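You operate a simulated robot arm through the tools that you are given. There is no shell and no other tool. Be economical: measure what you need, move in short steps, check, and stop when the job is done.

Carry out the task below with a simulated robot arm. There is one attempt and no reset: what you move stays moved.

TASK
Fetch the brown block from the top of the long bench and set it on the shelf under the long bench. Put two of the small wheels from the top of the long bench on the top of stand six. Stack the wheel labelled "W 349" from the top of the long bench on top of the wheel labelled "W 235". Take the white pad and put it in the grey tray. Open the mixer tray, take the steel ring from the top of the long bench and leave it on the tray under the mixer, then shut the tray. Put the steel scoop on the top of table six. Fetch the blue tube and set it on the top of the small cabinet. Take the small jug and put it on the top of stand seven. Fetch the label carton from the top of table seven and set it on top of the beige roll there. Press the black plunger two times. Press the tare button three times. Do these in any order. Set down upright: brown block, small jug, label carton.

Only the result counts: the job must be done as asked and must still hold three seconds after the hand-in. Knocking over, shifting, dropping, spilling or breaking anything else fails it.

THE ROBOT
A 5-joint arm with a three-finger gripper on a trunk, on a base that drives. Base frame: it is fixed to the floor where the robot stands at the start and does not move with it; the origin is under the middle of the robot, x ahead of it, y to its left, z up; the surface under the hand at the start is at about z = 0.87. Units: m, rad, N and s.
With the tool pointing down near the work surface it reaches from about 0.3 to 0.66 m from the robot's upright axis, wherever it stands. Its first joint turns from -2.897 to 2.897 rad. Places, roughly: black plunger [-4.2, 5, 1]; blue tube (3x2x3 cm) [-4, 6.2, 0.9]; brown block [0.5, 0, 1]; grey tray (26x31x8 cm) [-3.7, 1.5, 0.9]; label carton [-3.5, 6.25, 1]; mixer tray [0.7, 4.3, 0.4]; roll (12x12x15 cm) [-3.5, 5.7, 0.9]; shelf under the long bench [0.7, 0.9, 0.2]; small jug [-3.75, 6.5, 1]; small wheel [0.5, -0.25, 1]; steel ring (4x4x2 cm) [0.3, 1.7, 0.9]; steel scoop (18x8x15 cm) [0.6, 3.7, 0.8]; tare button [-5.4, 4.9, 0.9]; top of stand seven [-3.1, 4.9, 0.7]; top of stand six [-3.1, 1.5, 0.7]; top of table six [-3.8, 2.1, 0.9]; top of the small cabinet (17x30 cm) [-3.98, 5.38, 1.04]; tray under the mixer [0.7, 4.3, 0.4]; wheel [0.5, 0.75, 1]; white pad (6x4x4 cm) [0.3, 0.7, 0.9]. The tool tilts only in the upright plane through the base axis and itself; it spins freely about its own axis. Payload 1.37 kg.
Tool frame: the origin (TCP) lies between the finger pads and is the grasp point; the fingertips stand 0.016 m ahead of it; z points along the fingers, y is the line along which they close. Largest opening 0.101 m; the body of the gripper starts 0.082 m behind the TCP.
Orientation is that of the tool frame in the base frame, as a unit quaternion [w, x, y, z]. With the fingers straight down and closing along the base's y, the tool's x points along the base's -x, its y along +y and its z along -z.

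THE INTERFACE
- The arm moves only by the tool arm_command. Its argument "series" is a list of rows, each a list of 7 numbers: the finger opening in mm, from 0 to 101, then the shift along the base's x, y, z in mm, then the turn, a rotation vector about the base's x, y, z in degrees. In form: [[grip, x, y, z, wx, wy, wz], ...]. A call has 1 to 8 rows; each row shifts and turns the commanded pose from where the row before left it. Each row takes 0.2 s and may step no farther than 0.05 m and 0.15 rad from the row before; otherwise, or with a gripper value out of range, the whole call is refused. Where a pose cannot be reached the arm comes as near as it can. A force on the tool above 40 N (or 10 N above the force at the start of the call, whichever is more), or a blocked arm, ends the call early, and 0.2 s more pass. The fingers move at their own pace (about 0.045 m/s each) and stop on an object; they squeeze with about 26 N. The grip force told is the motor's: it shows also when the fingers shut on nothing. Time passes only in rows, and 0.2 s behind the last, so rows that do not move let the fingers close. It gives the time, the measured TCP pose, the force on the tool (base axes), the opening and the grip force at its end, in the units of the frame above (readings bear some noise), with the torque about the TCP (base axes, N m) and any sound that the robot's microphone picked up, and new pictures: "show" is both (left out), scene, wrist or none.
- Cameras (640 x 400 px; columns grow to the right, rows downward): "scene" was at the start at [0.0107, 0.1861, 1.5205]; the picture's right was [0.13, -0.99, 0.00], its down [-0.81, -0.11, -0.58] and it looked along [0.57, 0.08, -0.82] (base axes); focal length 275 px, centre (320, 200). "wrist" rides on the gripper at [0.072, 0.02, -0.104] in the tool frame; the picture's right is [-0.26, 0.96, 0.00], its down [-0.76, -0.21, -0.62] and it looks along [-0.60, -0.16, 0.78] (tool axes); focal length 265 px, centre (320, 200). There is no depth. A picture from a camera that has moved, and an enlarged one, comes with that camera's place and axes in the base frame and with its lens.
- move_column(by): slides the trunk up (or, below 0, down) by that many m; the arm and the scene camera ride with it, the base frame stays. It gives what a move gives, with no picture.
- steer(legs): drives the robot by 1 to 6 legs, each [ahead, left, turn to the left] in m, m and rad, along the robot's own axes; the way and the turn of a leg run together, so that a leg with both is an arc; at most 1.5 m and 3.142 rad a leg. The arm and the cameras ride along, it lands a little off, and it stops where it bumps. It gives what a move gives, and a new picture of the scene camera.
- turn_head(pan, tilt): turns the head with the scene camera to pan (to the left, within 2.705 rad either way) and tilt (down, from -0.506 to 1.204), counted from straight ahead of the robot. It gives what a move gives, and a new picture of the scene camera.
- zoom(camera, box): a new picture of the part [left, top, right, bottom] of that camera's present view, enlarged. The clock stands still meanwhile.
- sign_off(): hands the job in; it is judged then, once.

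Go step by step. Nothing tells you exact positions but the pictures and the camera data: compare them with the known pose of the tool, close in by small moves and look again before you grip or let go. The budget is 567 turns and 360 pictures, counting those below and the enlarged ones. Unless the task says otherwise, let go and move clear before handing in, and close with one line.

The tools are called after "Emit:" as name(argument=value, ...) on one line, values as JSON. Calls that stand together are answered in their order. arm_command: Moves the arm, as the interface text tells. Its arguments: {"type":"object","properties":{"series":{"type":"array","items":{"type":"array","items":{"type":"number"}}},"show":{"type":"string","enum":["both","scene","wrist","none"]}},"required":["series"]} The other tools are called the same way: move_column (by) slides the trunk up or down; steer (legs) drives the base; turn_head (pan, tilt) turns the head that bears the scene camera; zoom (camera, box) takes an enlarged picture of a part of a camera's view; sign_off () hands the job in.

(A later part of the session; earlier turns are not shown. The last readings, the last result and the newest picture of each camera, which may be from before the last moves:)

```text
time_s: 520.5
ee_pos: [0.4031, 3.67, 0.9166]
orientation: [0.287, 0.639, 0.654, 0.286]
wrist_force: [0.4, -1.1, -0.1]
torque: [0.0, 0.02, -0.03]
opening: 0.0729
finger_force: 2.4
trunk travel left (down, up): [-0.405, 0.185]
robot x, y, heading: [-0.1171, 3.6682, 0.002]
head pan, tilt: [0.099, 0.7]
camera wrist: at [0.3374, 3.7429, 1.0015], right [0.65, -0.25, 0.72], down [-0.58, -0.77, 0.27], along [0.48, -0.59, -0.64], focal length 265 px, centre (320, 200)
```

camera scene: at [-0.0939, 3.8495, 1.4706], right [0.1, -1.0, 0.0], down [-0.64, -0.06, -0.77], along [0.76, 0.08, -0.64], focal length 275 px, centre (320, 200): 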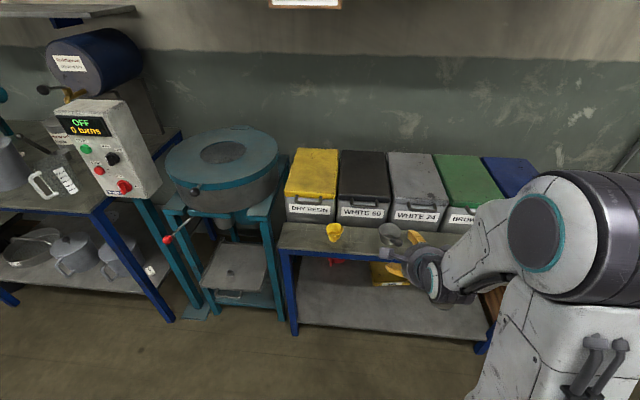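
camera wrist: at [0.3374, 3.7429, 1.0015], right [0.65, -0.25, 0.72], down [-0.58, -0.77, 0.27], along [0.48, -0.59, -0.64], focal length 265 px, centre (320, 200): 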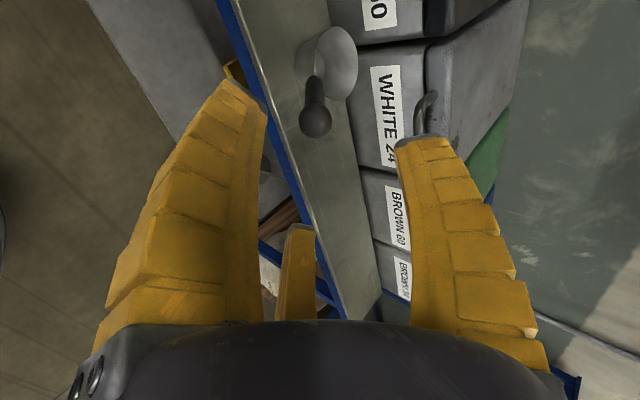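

Aligned with the handle. Advance 11 cm along the axis.

Emit:
arm_command(series=[[70, 27, 0, -25, 0, 0, 0], [70, 27, 0, -25, 0, 0, 0]], show="wrist")

```text
time_s: 521.1
ee_pos: [0.458, 3.6713, 0.8651]
orientation: [0.287, 0.639, 0.654, 0.286]
wrist_force: [0.7, 0.2, -0.2]
torque: [0.0, 0.02, 0.01]
opening: 0.0728
finger_force: 2.3
trunk travel left (down, up): [-0.405, 0.185]
robot x, y, heading: [-0.1154, 3.667, -0.001]
head pan, tilt: [0.099, 0.7]
camera wrist: at [0.3918, 3.7433, 0.9498], right [0.65, -0.25, 0.72], down [-0.58, -0.77, 0.27], along [0.48, -0.59, -0.64], focal length 265 px, centre (320, 200)
```

wrist: 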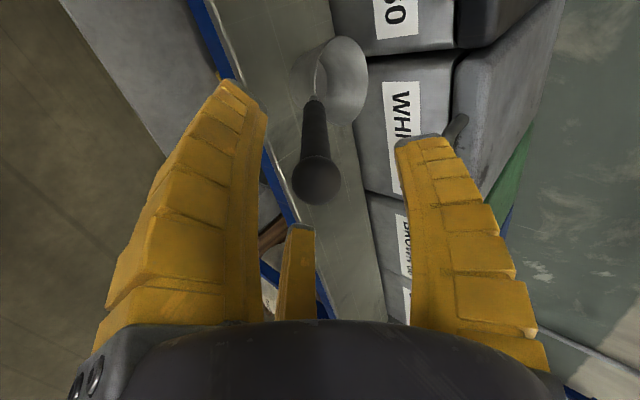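

Emit:
arm_command(series=[[70, 14, 0, -12, 0, 0, 0], [70, 13, 0, -12, 0, 0, 0], [0, 0, 0, 0, 0, 0, 0], [0, 0, 0, 0, 0, 0, 0], [0, 0, 0, 0, 0, 0, 0], [0, 0, 0, 0, 0, 0, 0]], show="wrist")

```text
time_s: 522.5
ee_pos: [0.4831, 3.6695, 0.842]
orientation: [0.288, 0.639, 0.653, 0.288]
wrist_force: [-2.1, -0.3, 3.8]
torque: [0.01, -0.29, -0.04]
opening: 0.0137
finger_force: 24.6
trunk travel left (down, up): [-0.405, 0.185]
robot x, y, heading: [-0.1173, 3.663, 0.004]
head pan, tilt: [0.099, 0.7]
camera wrist: at [0.4174, 3.7425, 0.927], right [0.65, -0.25, 0.72], down [-0.59, -0.76, 0.27], along [0.48, -0.6, -0.64], focal length 265 px, centre (320, 200)
```

wrist: 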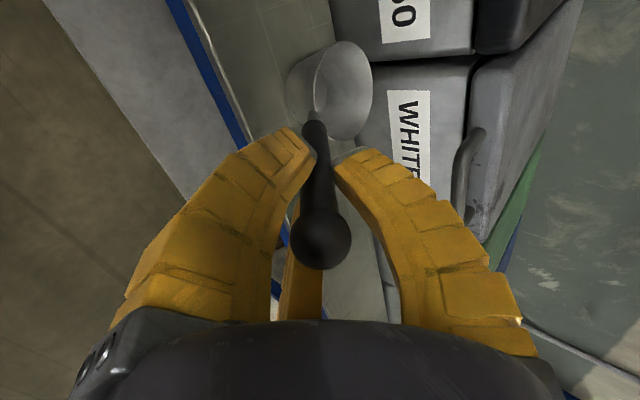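

Handle gripped with the ball caged. Lift slightly, pull back from the bins, then rise.

Emit:
arm_command(series=[[0, 0, 0, 12, 0, 0, 0], [0, 0, 0, 12, 0, 0, 0], [0, -20, 0, 3, 0, 0, 0], [0, -25, 0, 3, 0, 0, 0]], show="wrist")

```text
time_s: 523.5
ee_pos: [0.4385, 3.6703, 0.8704]
orientation: [0.287, 0.639, 0.654, 0.286]
wrist_force: [0.2, -0.3, -1.8]
torque: [-0.01, 0.15, 0.02]
opening: 0.0104
finger_force: 25.6
trunk travel left (down, up): [-0.405, 0.185]
robot x, y, heading: [-0.1167, 3.6634, -0.001]
head pan, tilt: [0.099, 0.7]
camera wrist: at [0.3723, 3.7433, 0.956], right [0.65, -0.25, 0.72], down [-0.58, -0.77, 0.27], along [0.48, -0.59, -0.64], focal length 265 px, centre (320, 200)
```

wrist: 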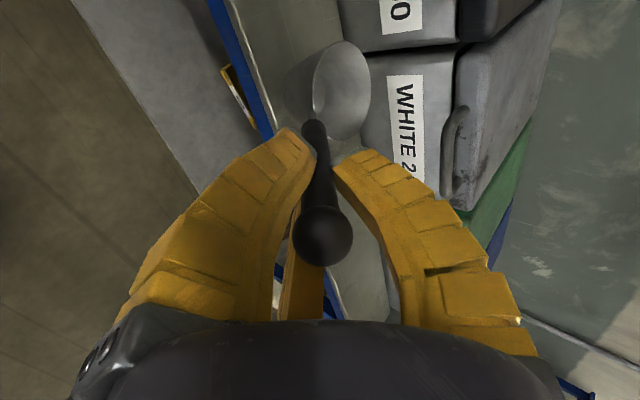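

Scoop is held. Back away, raise it, and head for table six (left end).

Emit:
steer(legs=[[-0.45, 0, 0]])

Emit:
arm_command(series=[[0, 0, 0, 45, 0, 0, 0], [0, 0, 0, 45, 0, 0, 0], [0, 0, 0, 45, 0, 0, 0]], show="wrist")

Emit:
move_column(by=0.15)

```text
time_s: 526.2
ee_pos: [-0.0171, 3.6709, 0.8712]
orientation: [0.286, 0.637, 0.656, 0.288]
wrist_force: [0.2, -0.8, -1.3]
torque: [0.01, 0.11, 0.02]
opening: 0.0106
finger_force: 26.3
trunk travel left (down, up): [-0.405, 0.185]
robot x, y, heading: [-0.5696, 3.6663, 0.004]
head pan, tilt: [0.099, 0.7]
camera scene: at [-0.5497, 3.8487, 1.4706], right [0.1, -0.99, 0.0], down [-0.64, -0.07, -0.77], along [0.76, 0.08, -0.64], focal length 275 px, centre (320, 200)
```

scene: 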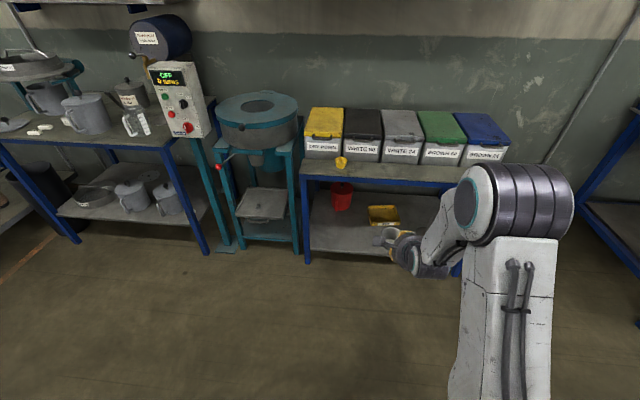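

```text
time_s: 527.0
ee_pos: [-0.0172, 3.6719, 1.008]
orientation: [0.285, 0.638, 0.656, 0.286]
wrist_force: [0.6, -0.9, -1.0]
torque: [0.04, 0.1, -0.02]
opening: 0.0104
finger_force: 25.3
trunk travel left (down, up): [-0.405, 0.185]
robot x, y, heading: [-0.5738, 3.6633, 0.009]
head pan, tilt: [0.099, 0.7]
camera wrist: at [-0.0832, 3.7447, 1.0925], right [0.65, -0.24, 0.72], down [-0.58, -0.77, 0.27], along [0.48, -0.59, -0.64], focal length 265 px, centre (320, 200)
```

wrist: 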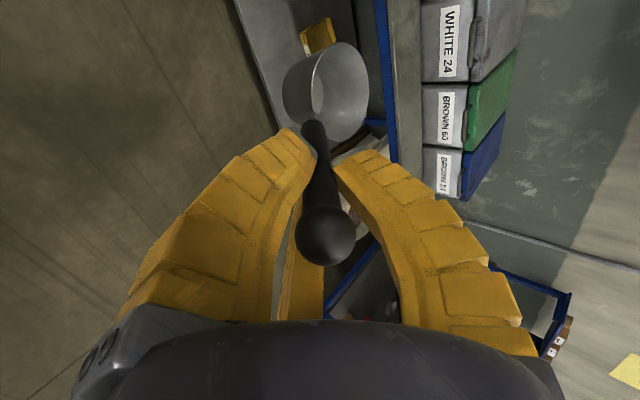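

```text
time_s: 528.8
ee_pos: [-0.0171, 3.6729, 1.1581]
orientation: [0.285, 0.638, 0.655, 0.287]
wrist_force: [-1.0, 0.3, -0.5]
torque: [0.0, 0.07, 0.05]
opening: 0.0105
finger_force: 25.8
trunk travel left (down, up): [-0.555, 0.035]
robot x, y, heading: [-0.5707, 3.6669, 0.003]
head pan, tilt: [0.099, 0.7]
```

Emit:
steer(legs=[[0, 0, 3.137], [0.9, 1.1, 0], [0.5, 1.3, 0]])

Emit:
steer(legs=[[0.6, 0.75, 0]])

```text
time_s: 549.6
ee_pos: [-2.4315, 1.2332, 1.1575]
orientation: [0.292, 0.667, -0.625, -0.281]
wrist_force: [-0.2, 0.2, -0.4]
torque: [0.02, -0.05, -0.02]
opening: 0.0102
finger_force: 25.6
trunk travel left (down, up): [-0.555, 0.035]
robot x, y, heading: [-1.8768, 1.263, -3.103]
head pan, tilt: [0.099, 0.7]
camera scene: at [-1.8956, 1.078, 1.6206], right [-0.14, 0.99, 0.0], down [0.64, 0.09, -0.76], along [-0.76, -0.11, -0.64], focal length 275 px, centre (320, 200)
```

scene: 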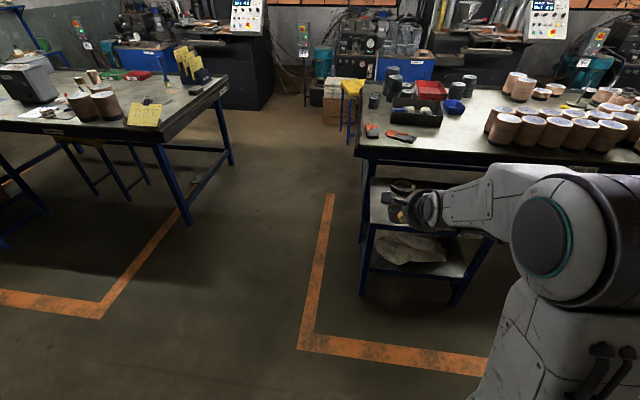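

```text
time_s: 554.6
ee_pos: [-3.0088, 0.4775, 1.1576]
orientation: [0.289, 0.659, -0.634, -0.283]
wrist_force: [-0.6, 0.2, -1.7]
torque: [0.02, -0.08, 0.01]
opening: 0.0105
finger_force: 26.3
trunk travel left (down, up): [-0.555, 0.035]
robot x, y, heading: [-2.4561, 0.4913, -3.129]
head pan, tilt: [0.099, 0.7]
camera scene: at [-2.4774, 0.3095, 1.6206], right [-0.11, 0.99, 0.0], down [0.64, 0.07, -0.76], along [-0.76, -0.09, -0.64], focal length 275 px, centre (320, 200)
```

scene: 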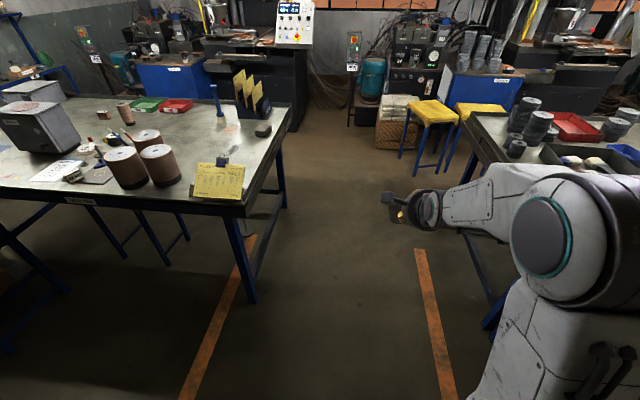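

Emit:
steer(legs=[[1.24, -0.02, 0], [0, 0, -1.583]])

Emit:
turn_head(pan=0.1, tilt=0.8)

```text
time_s: 564.8
ee_pos: [-3.7229, 1.0508, 1.1565]
orientation: [-0.002, -0.018, 0.914, 0.406]
wrist_force: [0.5, -0.5, -1.5]
torque: [-0.08, -0.03, -0.01]
opening: 0.0105
finger_force: 26.3
trunk travel left (down, up): [-0.555, 0.035]
robot x, y, heading: [-3.7088, 0.4949, 1.582]
head pan, tilt: [0.099, 0.7]
camera scene: at [-3.8945, 0.5177, 1.6206], right [0.99, 0.11, 0.0], down [0.07, -0.64, -0.76], along [-0.09, 0.76, -0.64], focal length 275 px, centre (320, 200)
```

scene: 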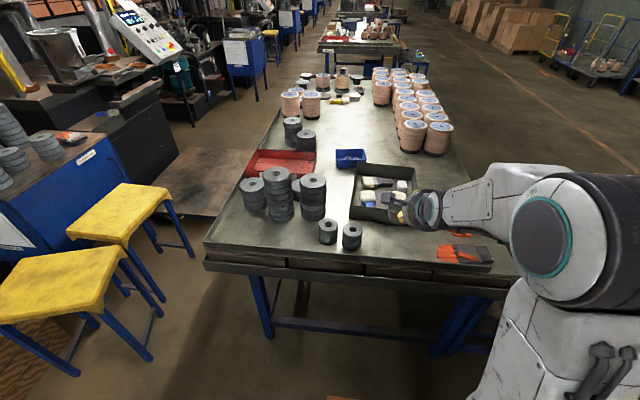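

```text
time_s: 565.5
ee_pos: [-3.7233, 1.0501, 1.1571]
orientation: [-0.004, -0.017, 0.914, 0.405]
wrist_force: [0.3, 0.5, -1.1]
torque: [-0.1, 0.02, 0.03]
opening: 0.0108
finger_force: 25.9
trunk travel left (down, up): [-0.555, 0.035]
robot x, y, heading: [-3.7104, 0.4977, 1.581]
head pan, tilt: [0.099, 0.799]
camera scene: at [-3.8941, 0.5134, 1.6124], right [0.99, 0.11, 0.0], down [0.08, -0.71, -0.7], along [-0.08, 0.69, -0.72], focal length 275 px, centre (320, 200)
```

scene: 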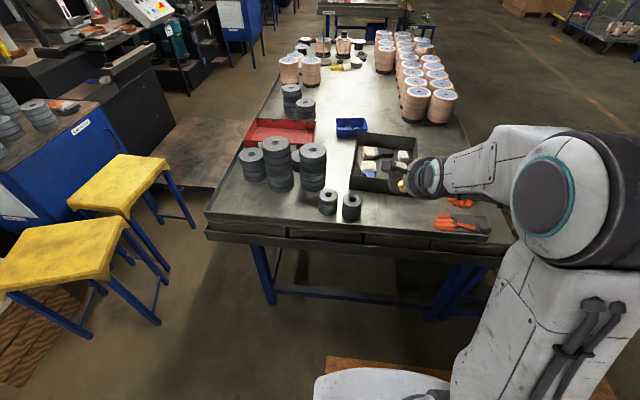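

The free strip on table six near (-3.705,1.17) suits the cup. Lower there and look.

Emit:
arm_command(series=[[0, 10, 8, -35, 0, 0, 0], [0, 10, 8, -35, 0, 0, 0], [0, 0, 5, -35, 0, 0, 0], [0, 0, 0, -25, 0, 0, 0]], show="both")

Emit:
zoom(camera="scene", box=[310, 130, 510, 270])

```text
time_s: 566.5
ee_pos: [-3.7184, 1.0731, 1.0296]
orientation: [0.001, -0.016, 0.914, 0.404]
wrist_force: [-0.6, -0.3, -0.8]
torque: [-0.11, 0.01, 0.0]
opening: 0.0103
finger_force: 26.0
out of reach, approached as far as the arm can: row 1, 2
trunk travel left (down, up): [-0.555, 0.035]
robot x, y, heading: [-3.7095, 0.497, 1.578]
head pan, tilt: [0.099, 0.799]
camera scene: at [-3.8941, 0.5139, 1.6124], right [0.99, 0.11, 0.0], down [0.08, -0.71, -0.7], along [-0.08, 0.69, -0.72], focal length 275 px, centre (320, 200)
camera wrist: at [-3.7891, 1.0064, 1.1133], right [0.24, 0.65, 0.72], down [0.77, -0.58, 0.27], along [0.59, 0.49, -0.64], focal length 265 px, centre (320, 200)
```

scene: 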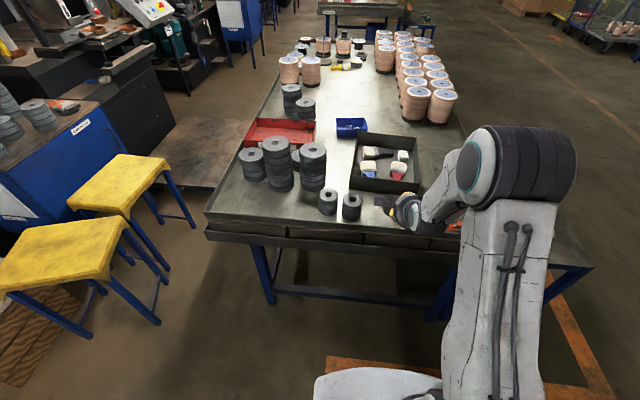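
wrist: 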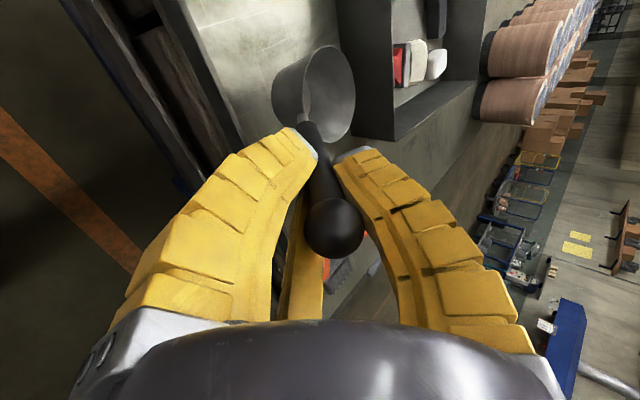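

```text
2.86 times, centred on (410, 200) of scene
camera zoom: at [-3.8941, 0.5139, 1.6124], right [0.99, 0.11, 0.0], down [0.08, -0.71, -0.7], along [-0.08, 0.69, -0.72], focal length 786 px, centre (63, 200)
```

zoom: 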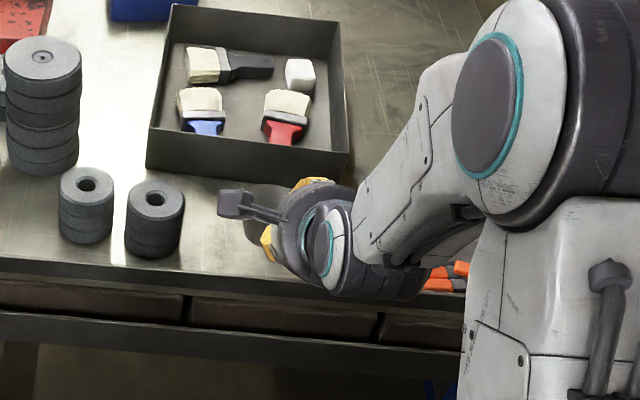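

Clear of the tray, wheels and gloves. Lower until it touches.

Emit:
arm_command(series=[[0, 0, 0, -20, 0, 0, 0], [0, 0, 0, -10, 0, 0, 0], [0, 0, 0, -5, 0, 0, 0]], show="none")

Emit:
arm_command(series=[[0, 0, 0, -5, 0, 0, 0], [0, 0, 0, -4, 0, 0, 0], [0, 0, 0, -4, 0, 0, 0]], show="none")

Emit:
arm_command(series=[[0, 0, 0, -4, 0, 0, 0], [0, 0, 0, -4, 0, 0, 0]], show="wrist")

```text
time_s: 567.3
ee_pos: [-3.7172, 1.0702, 0.9932]
orientation: [0.001, -0.016, 0.914, 0.405]
wrist_force: [-0.3, 0.3, -1.5]
torque: [-0.11, -0.01, -0.02]
opening: 0.0104
finger_force: 26.3
trunk travel left (down, up): [-0.555, 0.035]
robot x, y, heading: [-3.7107, 0.4996, 1.585]
head pan, tilt: [0.099, 0.799]
```

```text
time_s: 568.1
ee_pos: [-3.718, 1.0706, 0.9809]
orientation: [0.002, -0.015, 0.914, 0.406]
wrist_force: [0.5, -3.1, 4.9]
torque: [0.37, -0.03, -0.01]
opening: 0.0119
finger_force: 26.1
trunk travel left (down, up): [-0.555, 0.035]
robot x, y, heading: [-3.7144, 0.4939, 1.585]
head pan, tilt: [0.099, 0.799]
```

```text
time_s: 568.7
ee_pos: [-3.7166, 1.0691, 0.9724]
orientation: [0.001, -0.016, 0.914, 0.405]
wrist_force: [-0.7, -0.6, 3.5]
torque: [0.34, 0.02, -0.01]
opening: 0.0114
finger_force: 25.5
trunk travel left (down, up): [-0.555, 0.035]
robot x, y, heading: [-3.7112, 0.4958, 1.579]
head pan, tilt: [0.099, 0.799]
camera wrist: at [-3.7885, 1.0037, 1.0563], right [0.24, 0.65, 0.72], down [0.77, -0.58, 0.27], along [0.59, 0.49, -0.64], focal length 265 px, centre (320, 200)
```

wrist: 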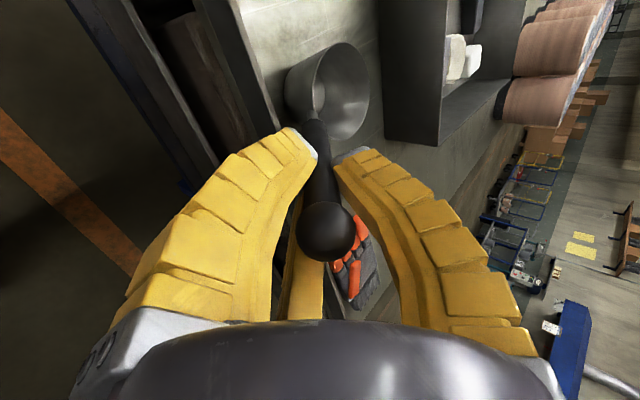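

It has settled flat on the table. Open and withdraw along the handle axis.

Emit:
arm_command(series=[[30, 0, 0, 2, 0, 0, 0], [70, 0, 0, 0, 0, 0, 0], [70, 0, 0, 0, 0, 0, 0], [70, 0, 0, 0, 0, 0, 0], [70, 0, -20, 18, 0, 0, 0], [70, 0, -30, 27, 0, 0, 0], [70, 0, -30, 27, 0, 0, 0]], show="both")

Emit:
zoom(camera="scene", box=[310, 130, 510, 270])

```text
time_s: 570.3
ee_pos: [-3.717, 0.9873, 1.0465]
orientation: [0.0, -0.015, 0.914, 0.406]
wrist_force: [-0.1, 0.4, 0.2]
torque: [0.0, 0.02, 0.0]
opening: 0.0729
finger_force: 2.1
trunk travel left (down, up): [-0.555, 0.035]
robot x, y, heading: [-3.7078, 0.4953, 1.587]
head pan, tilt: [0.099, 0.799]
camera scene: at [-3.894, 0.5119, 1.6123], right [0.99, 0.11, 0.0], down [0.08, -0.71, -0.7], along [-0.08, 0.69, -0.72], focal length 275 px, centre (320, 200)
camera wrist: at [-3.7886, 0.9219, 1.1316], right [0.24, 0.65, 0.72], down [0.77, -0.58, 0.27], along [0.59, 0.49, -0.64], focal length 265 px, centre (320, 200)
```

scene: 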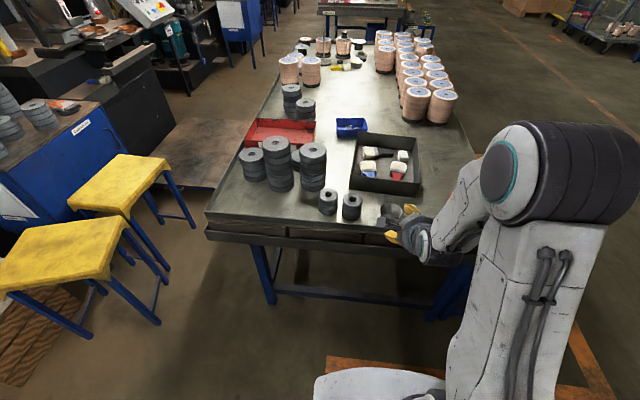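
wrist: 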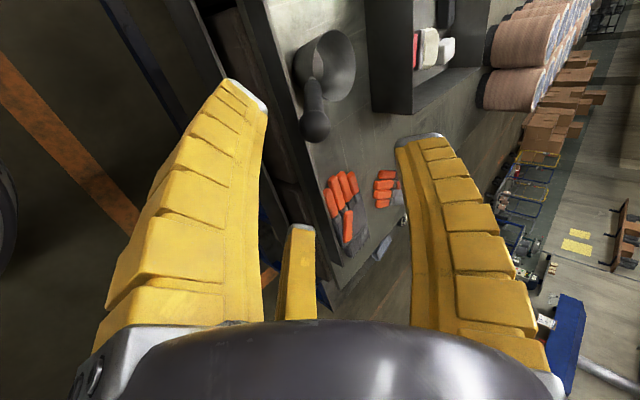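

```text
2.86 times, centred on (410, 200) of scene
camera zoom: at [-3.894, 0.5119, 1.6123], right [0.99, 0.11, 0.0], down [0.08, -0.71, -0.7], along [-0.08, 0.69, -0.72], focal length 786 px, centre (63, 200)
```

zoom: 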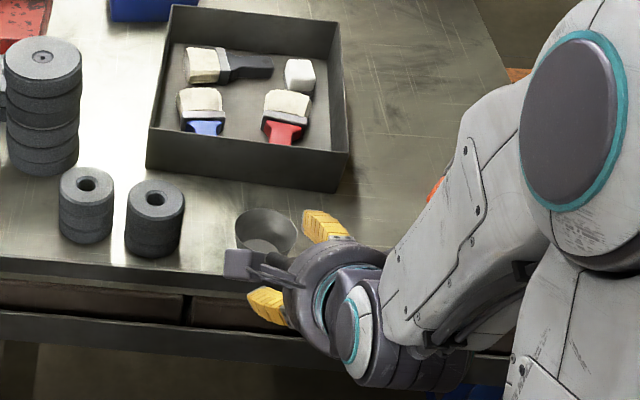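

The scoop stands on table six. Now straighten the tool and drive up the aisle to table seven.

Emit:
arm_command(series=[[84, 0, -10, 10, -8, 0, 0], [84, 0, -10, 10, -8, 0, 0], [84, 0, -5, 10, -8, 0, 0], [84, 0, -5, 10, -8, 0, 0], [84, 0, 0, 5, -8, 0, 0], [84, 0, 0, 5, -8, 0, 0]], show="none")

Emit:
steer(legs=[[0, -1.4, -0.01], [1.4, 0, 0], [1.4, 0, 0], [0.9, 0, 0]])

Emit:
turn_head(pan=1.1, tilt=0.4)

```text
time_s: 571.7
ee_pos: [-3.7194, 0.9607, 1.0955]
orientation: [0.0, -0.014, 1.0, -0.003]
wrist_force: [-0.7, 0.4, 0.9]
torque: [0.02, -0.04, -0.01]
opening: 0.0859
finger_force: 1.9
out of reach, approached as far as the arm can: row 4
trunk travel left (down, up): [-0.555, 0.035]
robot x, y, heading: [-3.7095, 0.4974, 1.584]
head pan, tilt: [0.099, 0.799]
```

```text
time_s: 596.5
ee_pos: [-2.26, 4.7136, 1.0954]
orientation: [0.001, -0.005, 1.0, -0.002]
wrist_force: [-0.5, 0.5, 1.0]
torque: [-0.03, -0.02, 0.02]
opening: 0.0862
finger_force: 1.3
trunk travel left (down, up): [-0.555, 0.035]
robot x, y, heading: [-2.2559, 4.2476, 1.56]
head pan, tilt: [0.099, 0.799]
camera scene: at [-2.4411, 4.2698, 1.6123], right [1.0, 0.09, 0.0], down [0.07, -0.71, -0.7], along [-0.07, 0.69, -0.72], focal length 275 px, centre (320, 200)
```

scene: 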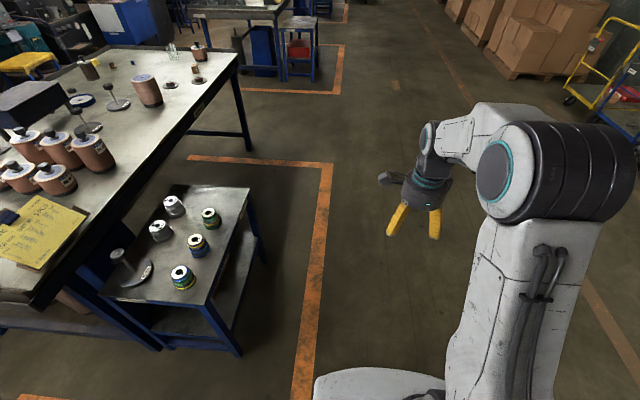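

```text
time_s: 597.8
ee_pos: [-2.2594, 4.7134, 1.096]
orientation: [0.0, -0.005, 1.0, -0.003]
wrist_force: [0.7, -0.1, 1.0]
torque: [0.0, 0.04, 0.0]
opening: 0.0859
finger_force: 1.6
trunk travel left (down, up): [-0.555, 0.035]
robot x, y, heading: [-2.2601, 4.2475, 1.563]
head pan, tilt: [1.1, 0.4]
camera scene: at [-2.5157, 4.2316, 1.6474], right [0.46, 0.89, 0.0], down [0.35, -0.18, -0.92], along [-0.82, 0.42, -0.39], focal length 275 px, centre (320, 200)
```

scene: 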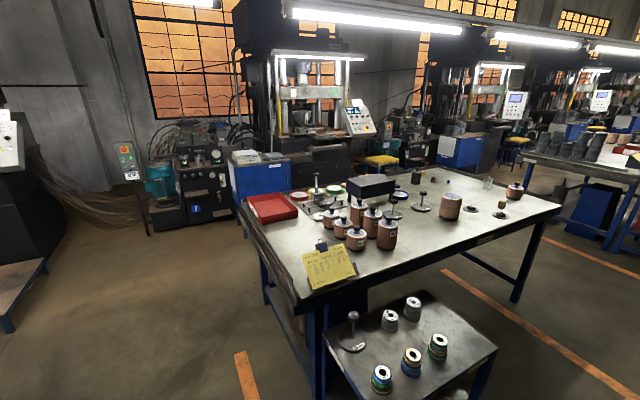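

Table seven with stand seven before it. Zoom on the table.

Emit:
zoom(camera="scene", box=[240, 150, 560, 290])

Emit:
zoom(camera="scene", box=[100, 60, 420, 240])

```text
2.00 times, centred on (400, 220) of scene
camera zoom: at [-2.5157, 4.2316, 1.6474], right [0.46, 0.89, 0.0], down [0.35, -0.18, -0.92], along [-0.82, 0.42, -0.39], focal length 550 px, centre (160, 160)
```

zoom: 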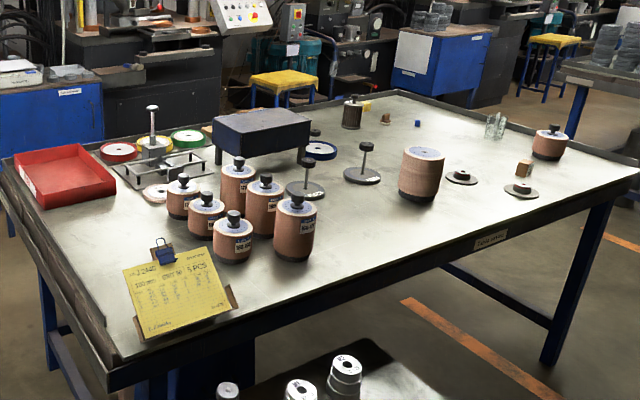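

```text
2.00 times, centred on (260, 150) of scene
camera zoom: at [-2.5157, 4.2316, 1.6474], right [0.46, 0.89, 0.0], down [0.35, -0.18, -0.92], along [-0.82, 0.42, -0.39], focal length 550 px, centre (440, 300)
```

zoom: 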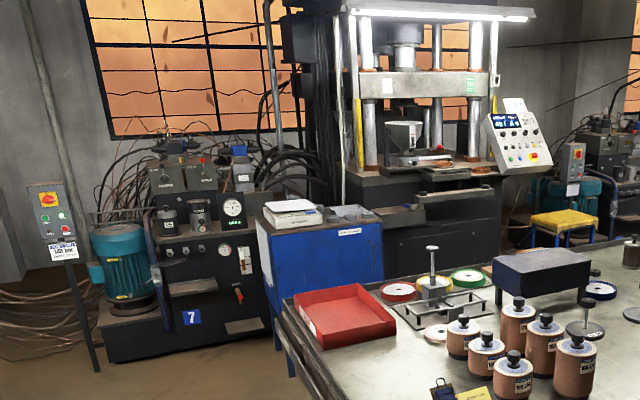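

Seen: beige roll, a small brown carton, glass jug, tiny blue tube, black cabinet, the press fixture and a scale on the blue cabinet. Start with the carton: drive to the table's front at y≈6.0.

Emit:
steer(legs=[[1.4, 0, 0], [0.36, 0, 0], [0, 0, 1.578], [0.7, 0, 0]])

Emit:
turn_head(pan=0.0, tilt=0.75)

```text
time_s: 613.9
ee_pos: [-3.3956, 6.029, 1.0965]
orientation: [0.002, -0.707, 0.707, -0.002]
wrist_force: [-0.6, -0.1, 0.1]
torque: [0.0, -0.01, 0.0]
opening: 0.0856
finger_force: 1.6
trunk travel left (down, up): [-0.555, 0.035]
robot x, y, heading: [-2.9283, 6.0247, 3.125]
head pan, tilt: [1.1, 0.4]
camera scene: at [-2.9193, 5.7695, 1.6475], right [-0.88, 0.47, 0.0], down [0.18, 0.34, -0.92], along [-0.43, -0.81, -0.39], focal length 275 px, centre (320, 200)
```

scene: 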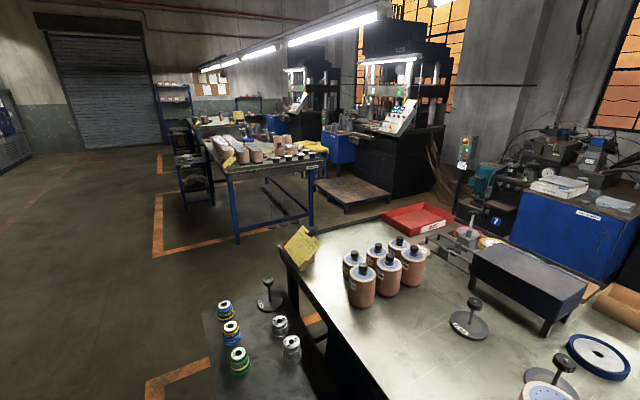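

```text
time_s: 615.2
ee_pos: [-3.397, 6.0306, 1.0955]
orientation: [0.002, -0.706, 0.708, -0.002]
wrist_force: [0.5, -0.3, -0.4]
torque: [0.02, 0.03, 0.03]
opening: 0.0857
finger_force: 1.0
trunk travel left (down, up): [-0.555, 0.035]
robot x, y, heading: [-2.9308, 6.0248, 3.124]
head pan, tilt: [0.0, 0.75]
camera scene: at [-2.9582, 5.8526, 1.6164], right [0.02, 1.0, 0.0], down [0.68, -0.01, -0.73], along [-0.73, 0.01, -0.68], focal length 275 px, centre (320, 200)
```

scene: 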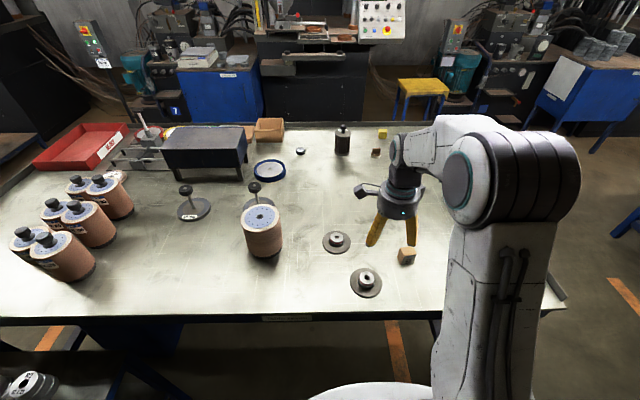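

Emit:
zoom(camera="scene", box=[340, 225, 440, 300])

```text
5.33 times, centred on (390, 262) of scene
camera zoom: at [-2.9582, 5.8526, 1.6164], right [0.02, 1.0, 0.0], down [0.68, -0.01, -0.73], along [-0.73, 0.01, -0.68], focal length 1468 px, centre (-53, -133)
```

zoom: 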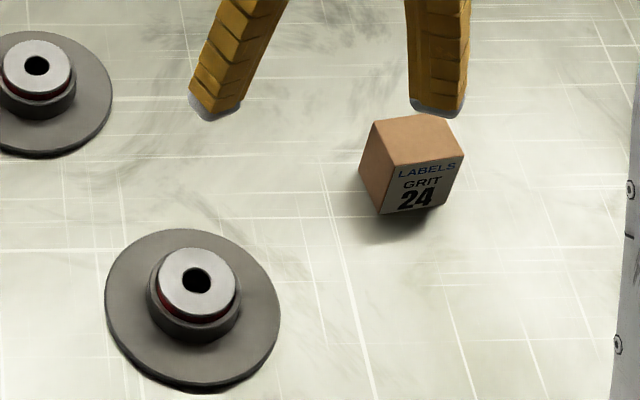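

Carton ≈(-3.475,6.136), ~4.2 cm cube, yawed ~10°. Move over it.

Emit:
arm_command(series=[[80, -26, 35, -20, 0, 0, 5], [80, -26, 35, -20, 0, 0, 5], [80, -26, 35, -25, 0, 0, 0], [80, 0, 0, -40, 0, 0, 0]], show="wrist")

```text
refused: row 3 steps farther than a row can; nothing moved
```

Emit:
arm_command(series=[[80, -26, 35, -15, 0, 0, 5], [80, -26, 35, -15, 0, 0, 5], [80, -26, 35, -15, 0, 0, 0], [80, 0, 0, -45, 0, 0, 0], [80, 0, 0, -10, 0, 0, 0]], show="wrist")

```text
time_s: 616.5
ee_pos: [-3.4748, 6.1338, 0.9987]
orientation: [0.0, 0.766, -0.643, 0.002]
wrist_force: [0.8, 0.2, -0.1]
torque: [0.01, -0.01, 0.0]
opening: 0.0824
finger_force: 1.6
trunk travel left (down, up): [-0.555, 0.035]
robot x, y, heading: [-2.931, 6.0259, 3.125]
head pan, tilt: [0.0, 0.75]
camera wrist: at [-3.4815, 6.0611, 1.1036], right [-1.0, 0.09, 0.0], down [0.07, 0.78, 0.62], along [0.06, 0.62, -0.78], focal length 265 px, centre (320, 200)
```

wrist: 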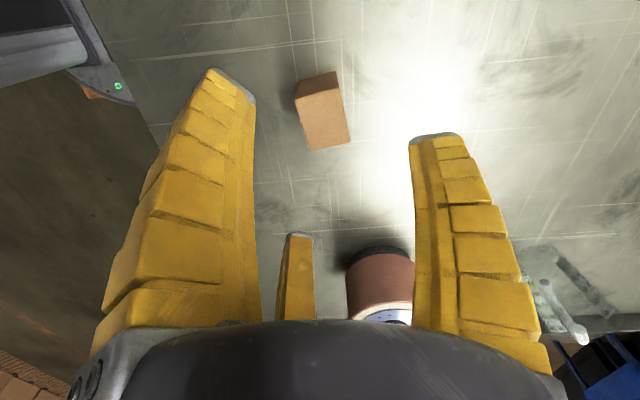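

Aligned. Lower, grip and lift.

Emit:
arm_command(series=[[80, -1, 1, -45, 0, 0, 0], [80, 0, 0, -45, 0, 0, 0], [80, 0, 0, -17, 0, 0, 0], [0, 0, 0, 0, 0, 0, 0], [0, 0, 0, 0, 0, 0, 0], [0, 0, 0, 0, 0, 0, 0]], show="wrist")

Emit:
arm_command(series=[[0, 0, 0, 20, 0, 0, 0], [0, 0, 0, 45, 0, 0, 0], [0, 0, 0, 45, 0, 0, 0], [0, 0, 0, 45, 0, 0, 0], [0, 0, 0, 45, 0, 0, 0]], show="none")

```text
time_s: 617.9
ee_pos: [-3.4752, 6.1358, 0.8914]
orientation: [0.0, 0.765, -0.643, 0.001]
wrist_force: [0.7, 0.9, 4.8]
torque: [0.0, 0.06, -0.02]
opening: 0.0479
finger_force: 25.9
trunk travel left (down, up): [-0.555, 0.035]
robot x, y, heading: [-2.9312, 6.0317, 3.126]
head pan, tilt: [0.0, 0.75]
camera wrist: at [-3.4818, 6.0622, 0.9968], right [-1.0, 0.09, 0.0], down [0.07, 0.78, 0.62], along [0.06, 0.62, -0.78], focal length 265 px, centre (320, 200)
```

wrist: 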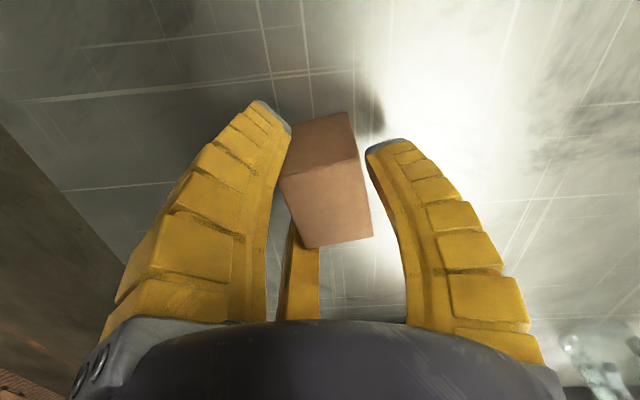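

```text
time_s: 619.0
ee_pos: [-3.4728, 6.1338, 1.0912]
orientation: [-0.001, 0.765, -0.644, 0.002]
wrist_force: [-0.4, 0.4, -0.7]
torque: [-0.02, 0.0, -0.03]
opening: 0.0467
finger_force: 26.3
trunk travel left (down, up): [-0.555, 0.035]
robot x, y, heading: [-2.9281, 6.0262, 3.131]
head pan, tilt: [0.0, 0.75]
```

Carton held. Raise a bit and strafe toward the roll.

Emit:
arm_command(series=[[0, 0, 0, 35, 0, 0, 0]], show="none")

Emit:
steer(legs=[[0.05, 0.27, 0.01]])

```text
time_s: 619.5
ee_pos: [-3.4735, 6.1358, 1.1245]
orientation: [0.0, 0.766, -0.643, 0.001]
wrist_force: [-0.1, -0.1, -0.1]
torque: [0.02, 0.02, 0.03]
opening: 0.0467
finger_force: 26.3
trunk travel left (down, up): [-0.555, 0.035]
robot x, y, heading: [-2.927, 6.0274, 3.125]
head pan, tilt: [0.0, 0.75]
```

```text
time_s: 621.4
ee_pos: [-3.5294, 5.8611, 1.1245]
orientation: [-0.001, 0.77, -0.638, 0.0]
wrist_force: [0.0, -1.0, -0.6]
torque: [0.02, -0.03, 0.02]
opening: 0.0465
finger_force: 25.9
trunk travel left (down, up): [-0.555, 0.035]
robot x, y, heading: [-2.9832, 5.7619, 3.137]
head pan, tilt: [0.0, 0.75]
camera scene: at [-3.0095, 5.5852, 1.6162], right [0.0, 1.0, 0.0], down [0.68, 0.0, -0.73], along [-0.73, 0.0, -0.68], focal length 275 px, centre (320, 200)
```

scene: 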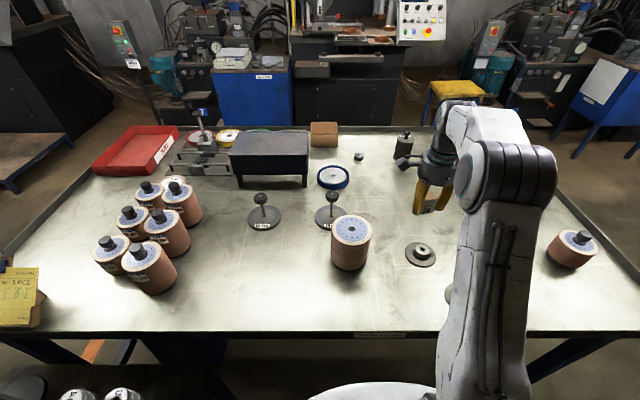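

Roll top centre ≈(-3.531,5.678). Move above it.

Emit:
arm_command(series=[[0, 0, -46, 0, 0, 0, 0], [0, 0, -46, 0, 0, 0, 0], [0, 0, -46, 0, 0, 0, 0], [0, -1, -45, -15, 0, 0, 0]], show="both")

```text
time_s: 622.4
ee_pos: [-3.533, 5.6751, 1.1059]
orientation: [-0.001, 0.771, -0.637, 0.002]
wrist_force: [0.4, -0.2, -0.5]
torque: [0.04, -0.01, -0.01]
opening: 0.0464
finger_force: 25.5
trunk travel left (down, up): [-0.555, 0.035]
robot x, y, heading: [-2.9858, 5.7586, 3.141]
head pan, tilt: [0.0, 0.75]
camera scene: at [-3.0097, 5.5851, 1.6162], right [0.0, 1.0, 0.0], down [0.68, 0.0, -0.73], along [-0.73, 0.0, -0.68], focal length 275 px, centre (320, 200)
camera wrist: at [-3.5383, 5.6029, 1.2119], right [-1.0, 0.08, 0.0], down [0.06, 0.78, 0.62], along [0.05, 0.62, -0.78], focal length 265 px, centre (320, 200)
```

scene: 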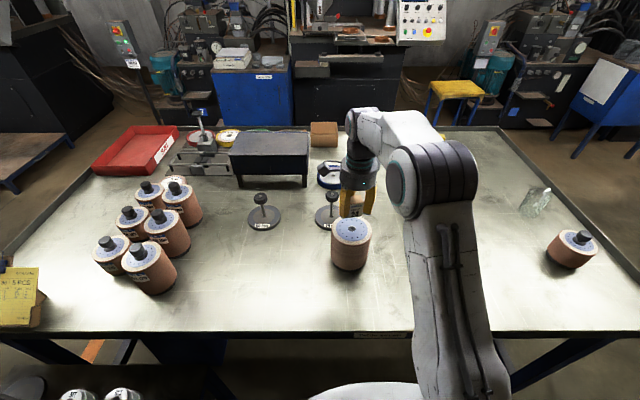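
wrist: 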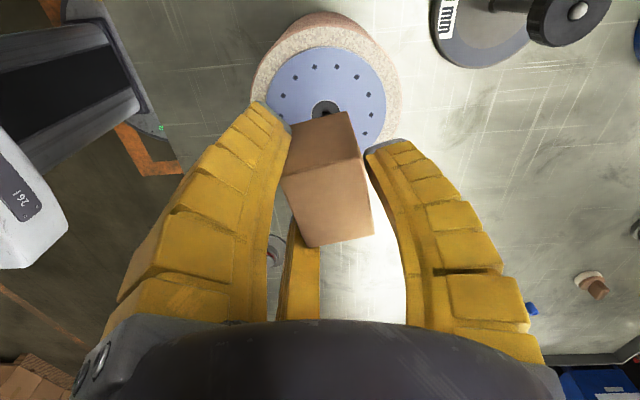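

Roll centre is ~3 mm off; correct and lower onto it.

Emit:
arm_command(series=[[0, -3, -3, -30, 0, 0, 0], [0, 0, 0, -22, 0, 0, 0], [0, 0, 0, -4, 0, 0, 0], [0, 0, 0, -4, 0, 0, 0]], show="none")

Emit:
arm_command(series=[[0, 0, 0, -3, 0, 0, 0], [0, 0, 0, -3, 0, 0, 0], [0, 0, 0, 0, 0, 0, 0]], show="none")

```text
time_s: 623.4
ee_pos: [-3.5325, 5.6752, 1.0475]
orientation: [-0.002, 0.77, -0.638, 0.002]
wrist_force: [0.6, 0.2, -0.3]
torque: [-0.03, -0.01, 0.01]
opening: 0.0462
finger_force: 25.9
trunk travel left (down, up): [-0.555, 0.035]
robot x, y, heading: [-2.9827, 5.758, 3.135]
head pan, tilt: [0.0, 0.75]
```

```text
time_s: 624.2
ee_pos: [-3.5336, 5.6763, 1.0428]
orientation: [0.0, 0.77, -0.637, 0.001]
wrist_force: [0.0, -0.7, 1.5]
torque: [0.01, 0.06, 0.04]
opening: 0.0465
finger_force: 25.7
trunk travel left (down, up): [-0.555, 0.035]
robot x, y, heading: [-2.9829, 5.7602, 3.144]
head pan, tilt: [0.0, 0.75]
```

Touching. Release and rise.

Emit:
arm_command(series=[[0, 0, 0, -1, 0, 0, 0], [70, 0, 0, 0, 0, 0, 0], [70, 0, 0, 0, 0, 0, 0], [70, 0, 0, 20, 0, 0, 0], [70, 0, 0, 40, 0, 0, 0], [70, 0, 0, 40, 0, 0, 0]], show="wrist")

```text
time_s: 625.6
ee_pos: [-3.5322, 5.6776, 1.1423]
orientation: [0.0, 0.771, -0.637, 0.0]
wrist_force: [-0.7, -0.9, -0.2]
torque: [0.02, -0.02, 0.02]
opening: 0.0731
finger_force: 2.1
trunk travel left (down, up): [-0.555, 0.035]
robot x, y, heading: [-2.9865, 5.7651, 3.141]
head pan, tilt: [0.0, 0.75]
camera wrist: at [-3.5384, 5.6028, 1.2481], right [-1.0, 0.08, 0.0], down [0.06, 0.78, 0.62], along [0.05, 0.62, -0.78], focal length 265 px, centre (320, 200)
```

wrist: 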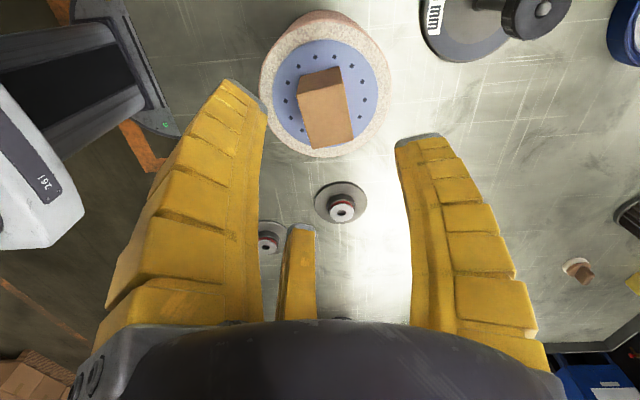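

The carton stands on the roll. Next the jug and tube from the table's far end: back off, and go round.

Emit:
arm_command(series=[[84, 40, 0, 0, 0, 0, 0], [84, 40, 20, 0, 0, 0, 0]], show="none")

Emit:
steer(legs=[[-0.4, 0, 0], [0, -1.3, 0]])

```text
time_s: 626.2
ee_pos: [-3.4517, 5.6983, 1.1424]
orientation: [0.0, 0.771, -0.637, 0.001]
wrist_force: [0.7, -0.2, 0.1]
torque: [-0.03, -0.01, 0.02]
opening: 0.0858
finger_force: 1.5
trunk travel left (down, up): [-0.555, 0.035]
robot x, y, heading: [-2.9851, 5.757, 3.135]
head pan, tilt: [0.0, 0.75]
```

```text
time_s: 634.8
ee_pos: [-3.0564, 6.995, 1.1425]
orientation: [-0.002, 0.774, -0.634, 0.001]
wrist_force: [-0.5, 0.7, 0.3]
torque: [-0.03, 0.0, 0.01]
opening: 0.0858
finger_force: 1.1
trunk travel left (down, up): [-0.555, 0.035]
robot x, y, heading: [-2.5909, 7.0625, -3.135]
head pan, tilt: [0.0, 0.75]
camera scene: at [-2.6117, 6.888, 1.6164], right [-0.01, 1.0, 0.0], down [0.68, 0.01, -0.73], along [-0.73, -0.01, -0.68], focal length 275 px, centre (320, 200)
```

scene: 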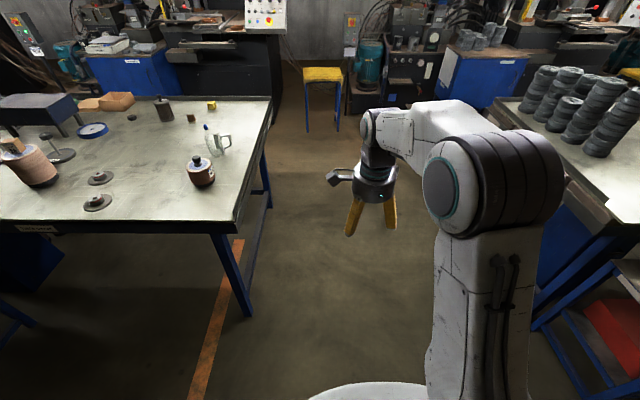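

The gap beyond the table is free. Jug ≈(-3.77,6.375), tube ≈(-3.97,6.25). Drive into the gap and face the table end.

Emit:
steer(legs=[[1.2, 0, 0], [0, 0, 1.564], [0.22, 0, 0]])

Emit:
zoom(camera="wrist", box=[0, 0, 640, 400])

```text
time_s: 645.9
ee_pos: [-3.7372, 6.3751, 1.1416]
orientation: [-0.001, 0.997, 0.081, -0.001]
wrist_force: [0.6, 0.2, -0.7]
torque: [0.03, 0.01, -0.04]
opening: 0.0859
finger_force: 1.0
trunk travel left (down, up): [-0.555, 0.035]
robot x, y, heading: [-3.7861, 6.8472, -1.601]
head pan, tilt: [0.0, 0.75]
camera scene: at [-3.615, 6.817, 1.6163], right [-1.0, 0.03, 0.0], down [0.02, 0.68, -0.73], along [-0.02, -0.73, -0.68], focal length 275 px, centre (320, 200)
```

scene: 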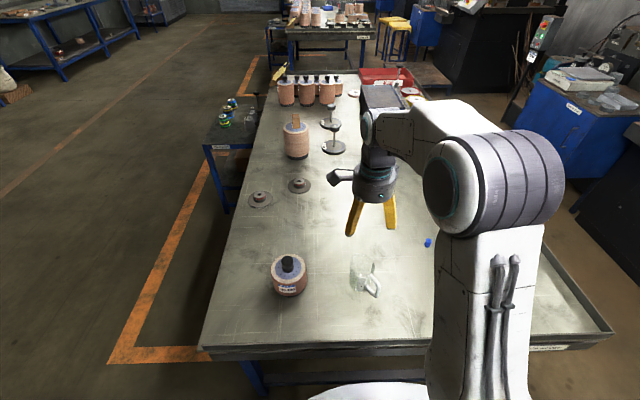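

```text
1.00 times, centred on (320, 200) of wrist (not enlarged: the box is as wide or as high as the picture)
camera zoom: at [-3.6629, 6.3671, 1.2467], right [-0.11, -0.99, 0.0], down [-0.78, 0.08, 0.62], along [-0.62, 0.07, -0.78], focal length 265 px, centre (320, 200)
```

zoom: 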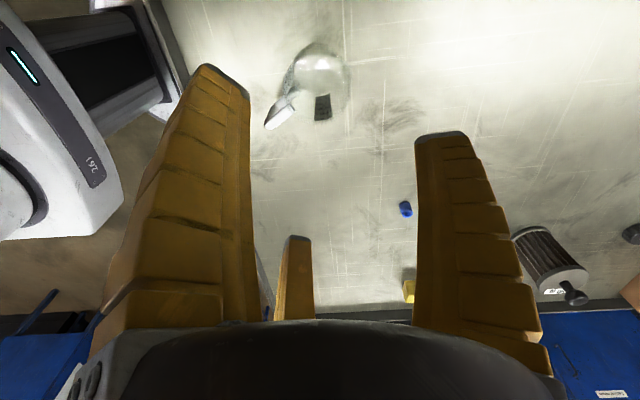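

Jug is glass with its handle toward +y/−x. Zoom to judge its size.

Emit:
zoom(camera="scene", box=[330, 230, 450, 310])

Emit:
zoom(camera="wrist", box=[250, 20, 430, 230])

```text
5.00 times, centred on (390, 270) of scene
camera zoom: at [-3.615, 6.817, 1.6163], right [-1.0, 0.03, 0.0], down [0.02, 0.68, -0.73], along [-0.02, -0.73, -0.68], focal length 1376 px, centre (-30, -150)
```

zoom: 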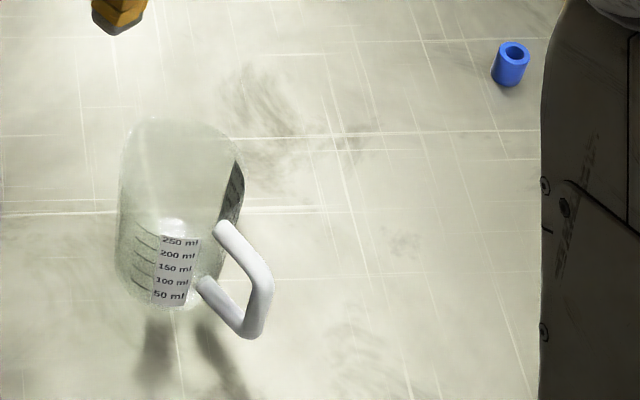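

```text
1.90 times, centred on (340, 125) of wrist
camera zoom: at [-3.6629, 6.3671, 1.2467], right [-0.11, -0.99, 0.0], down [-0.78, 0.08, 0.62], along [-0.62, 0.07, -0.78], focal length 506 px, centre (282, 343)
```

zoom: 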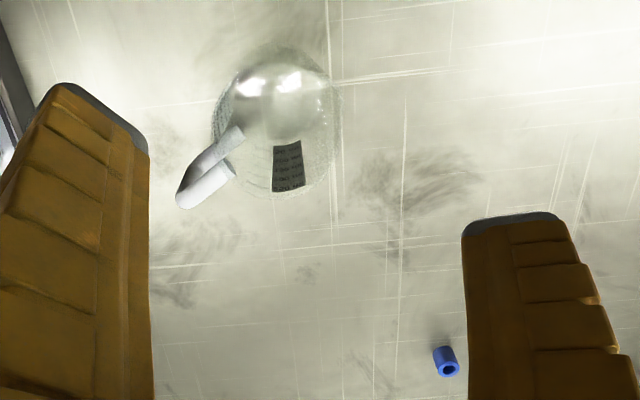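

Jug centre ≈(-3.75,6.378), radius ~3.5 cm, height ~8 cm. Turn the hand so the handle falls between two fingers and descend partway.

Emit:
arm_command(series=[[101, -4, 1, -30, 0, 0, 7.3], [101, -4, 1, -35, 0, 0, 7.3], [101, -4, 1, -40, 0, 0, 7.3], [101, 0, 0, -35, 0, 0, 0]], show="wrist")

```text
time_s: 646.9
ee_pos: [-3.7487, 6.3783, 1.0013]
orientation: [-0.002, 0.963, 0.27, -0.001]
wrist_force: [-0.1, -0.3, 0.2]
torque: [0.03, -0.02, -0.02]
opening: 0.1003
finger_force: 0.1
trunk travel left (down, up): [-0.555, 0.035]
robot x, y, heading: [-3.7881, 6.8461, -1.598]
head pan, tilt: [0.0, 0.75]
camera wrist: at [-3.677, 6.3989, 1.1063], right [0.27, -0.96, 0.0], down [-0.75, -0.22, 0.62], along [-0.6, -0.17, -0.78], focal length 265 px, centre (320, 200)
```

wrist: 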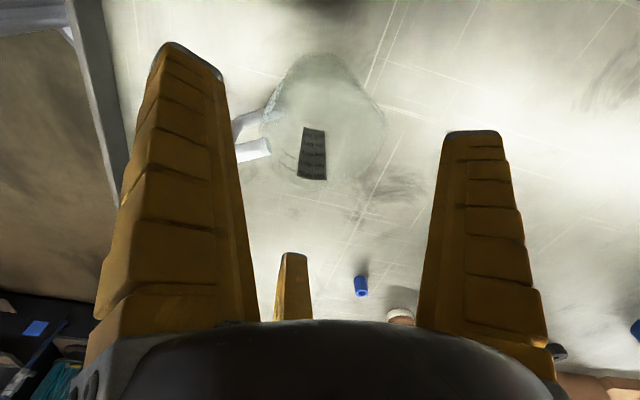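

Handle lies between two fingers. Shift 6 mm and lower around the jug.

Emit:
arm_command(series=[[101, 6, -1, -30, 0, 0, 0], [101, 0, 0, -30, 0, 0, 0]], show="wrist")

```text
time_s: 647.5
ee_pos: [-3.7444, 6.3773, 0.9426]
orientation: [-0.001, 0.963, 0.269, 0.001]
wrist_force: [0.0, 0.0, 0.3]
torque: [-0.01, 0.01, 0.03]
opening: 0.1006
finger_force: 0.2
trunk travel left (down, up): [-0.555, 0.035]
robot x, y, heading: [-3.7899, 6.84, -1.598]
head pan, tilt: [0.0, 0.75]
camera wrist: at [-3.6721, 6.3977, 1.0479], right [0.27, -0.96, 0.0], down [-0.75, -0.22, 0.62], along [-0.6, -0.17, -0.78], focal length 265 px, centre (320, 200)
```

wrist: 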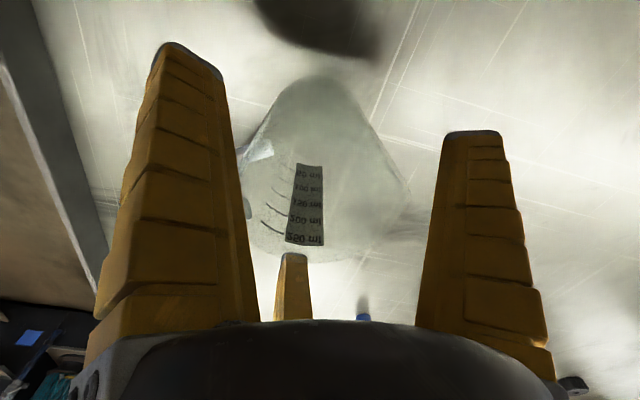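

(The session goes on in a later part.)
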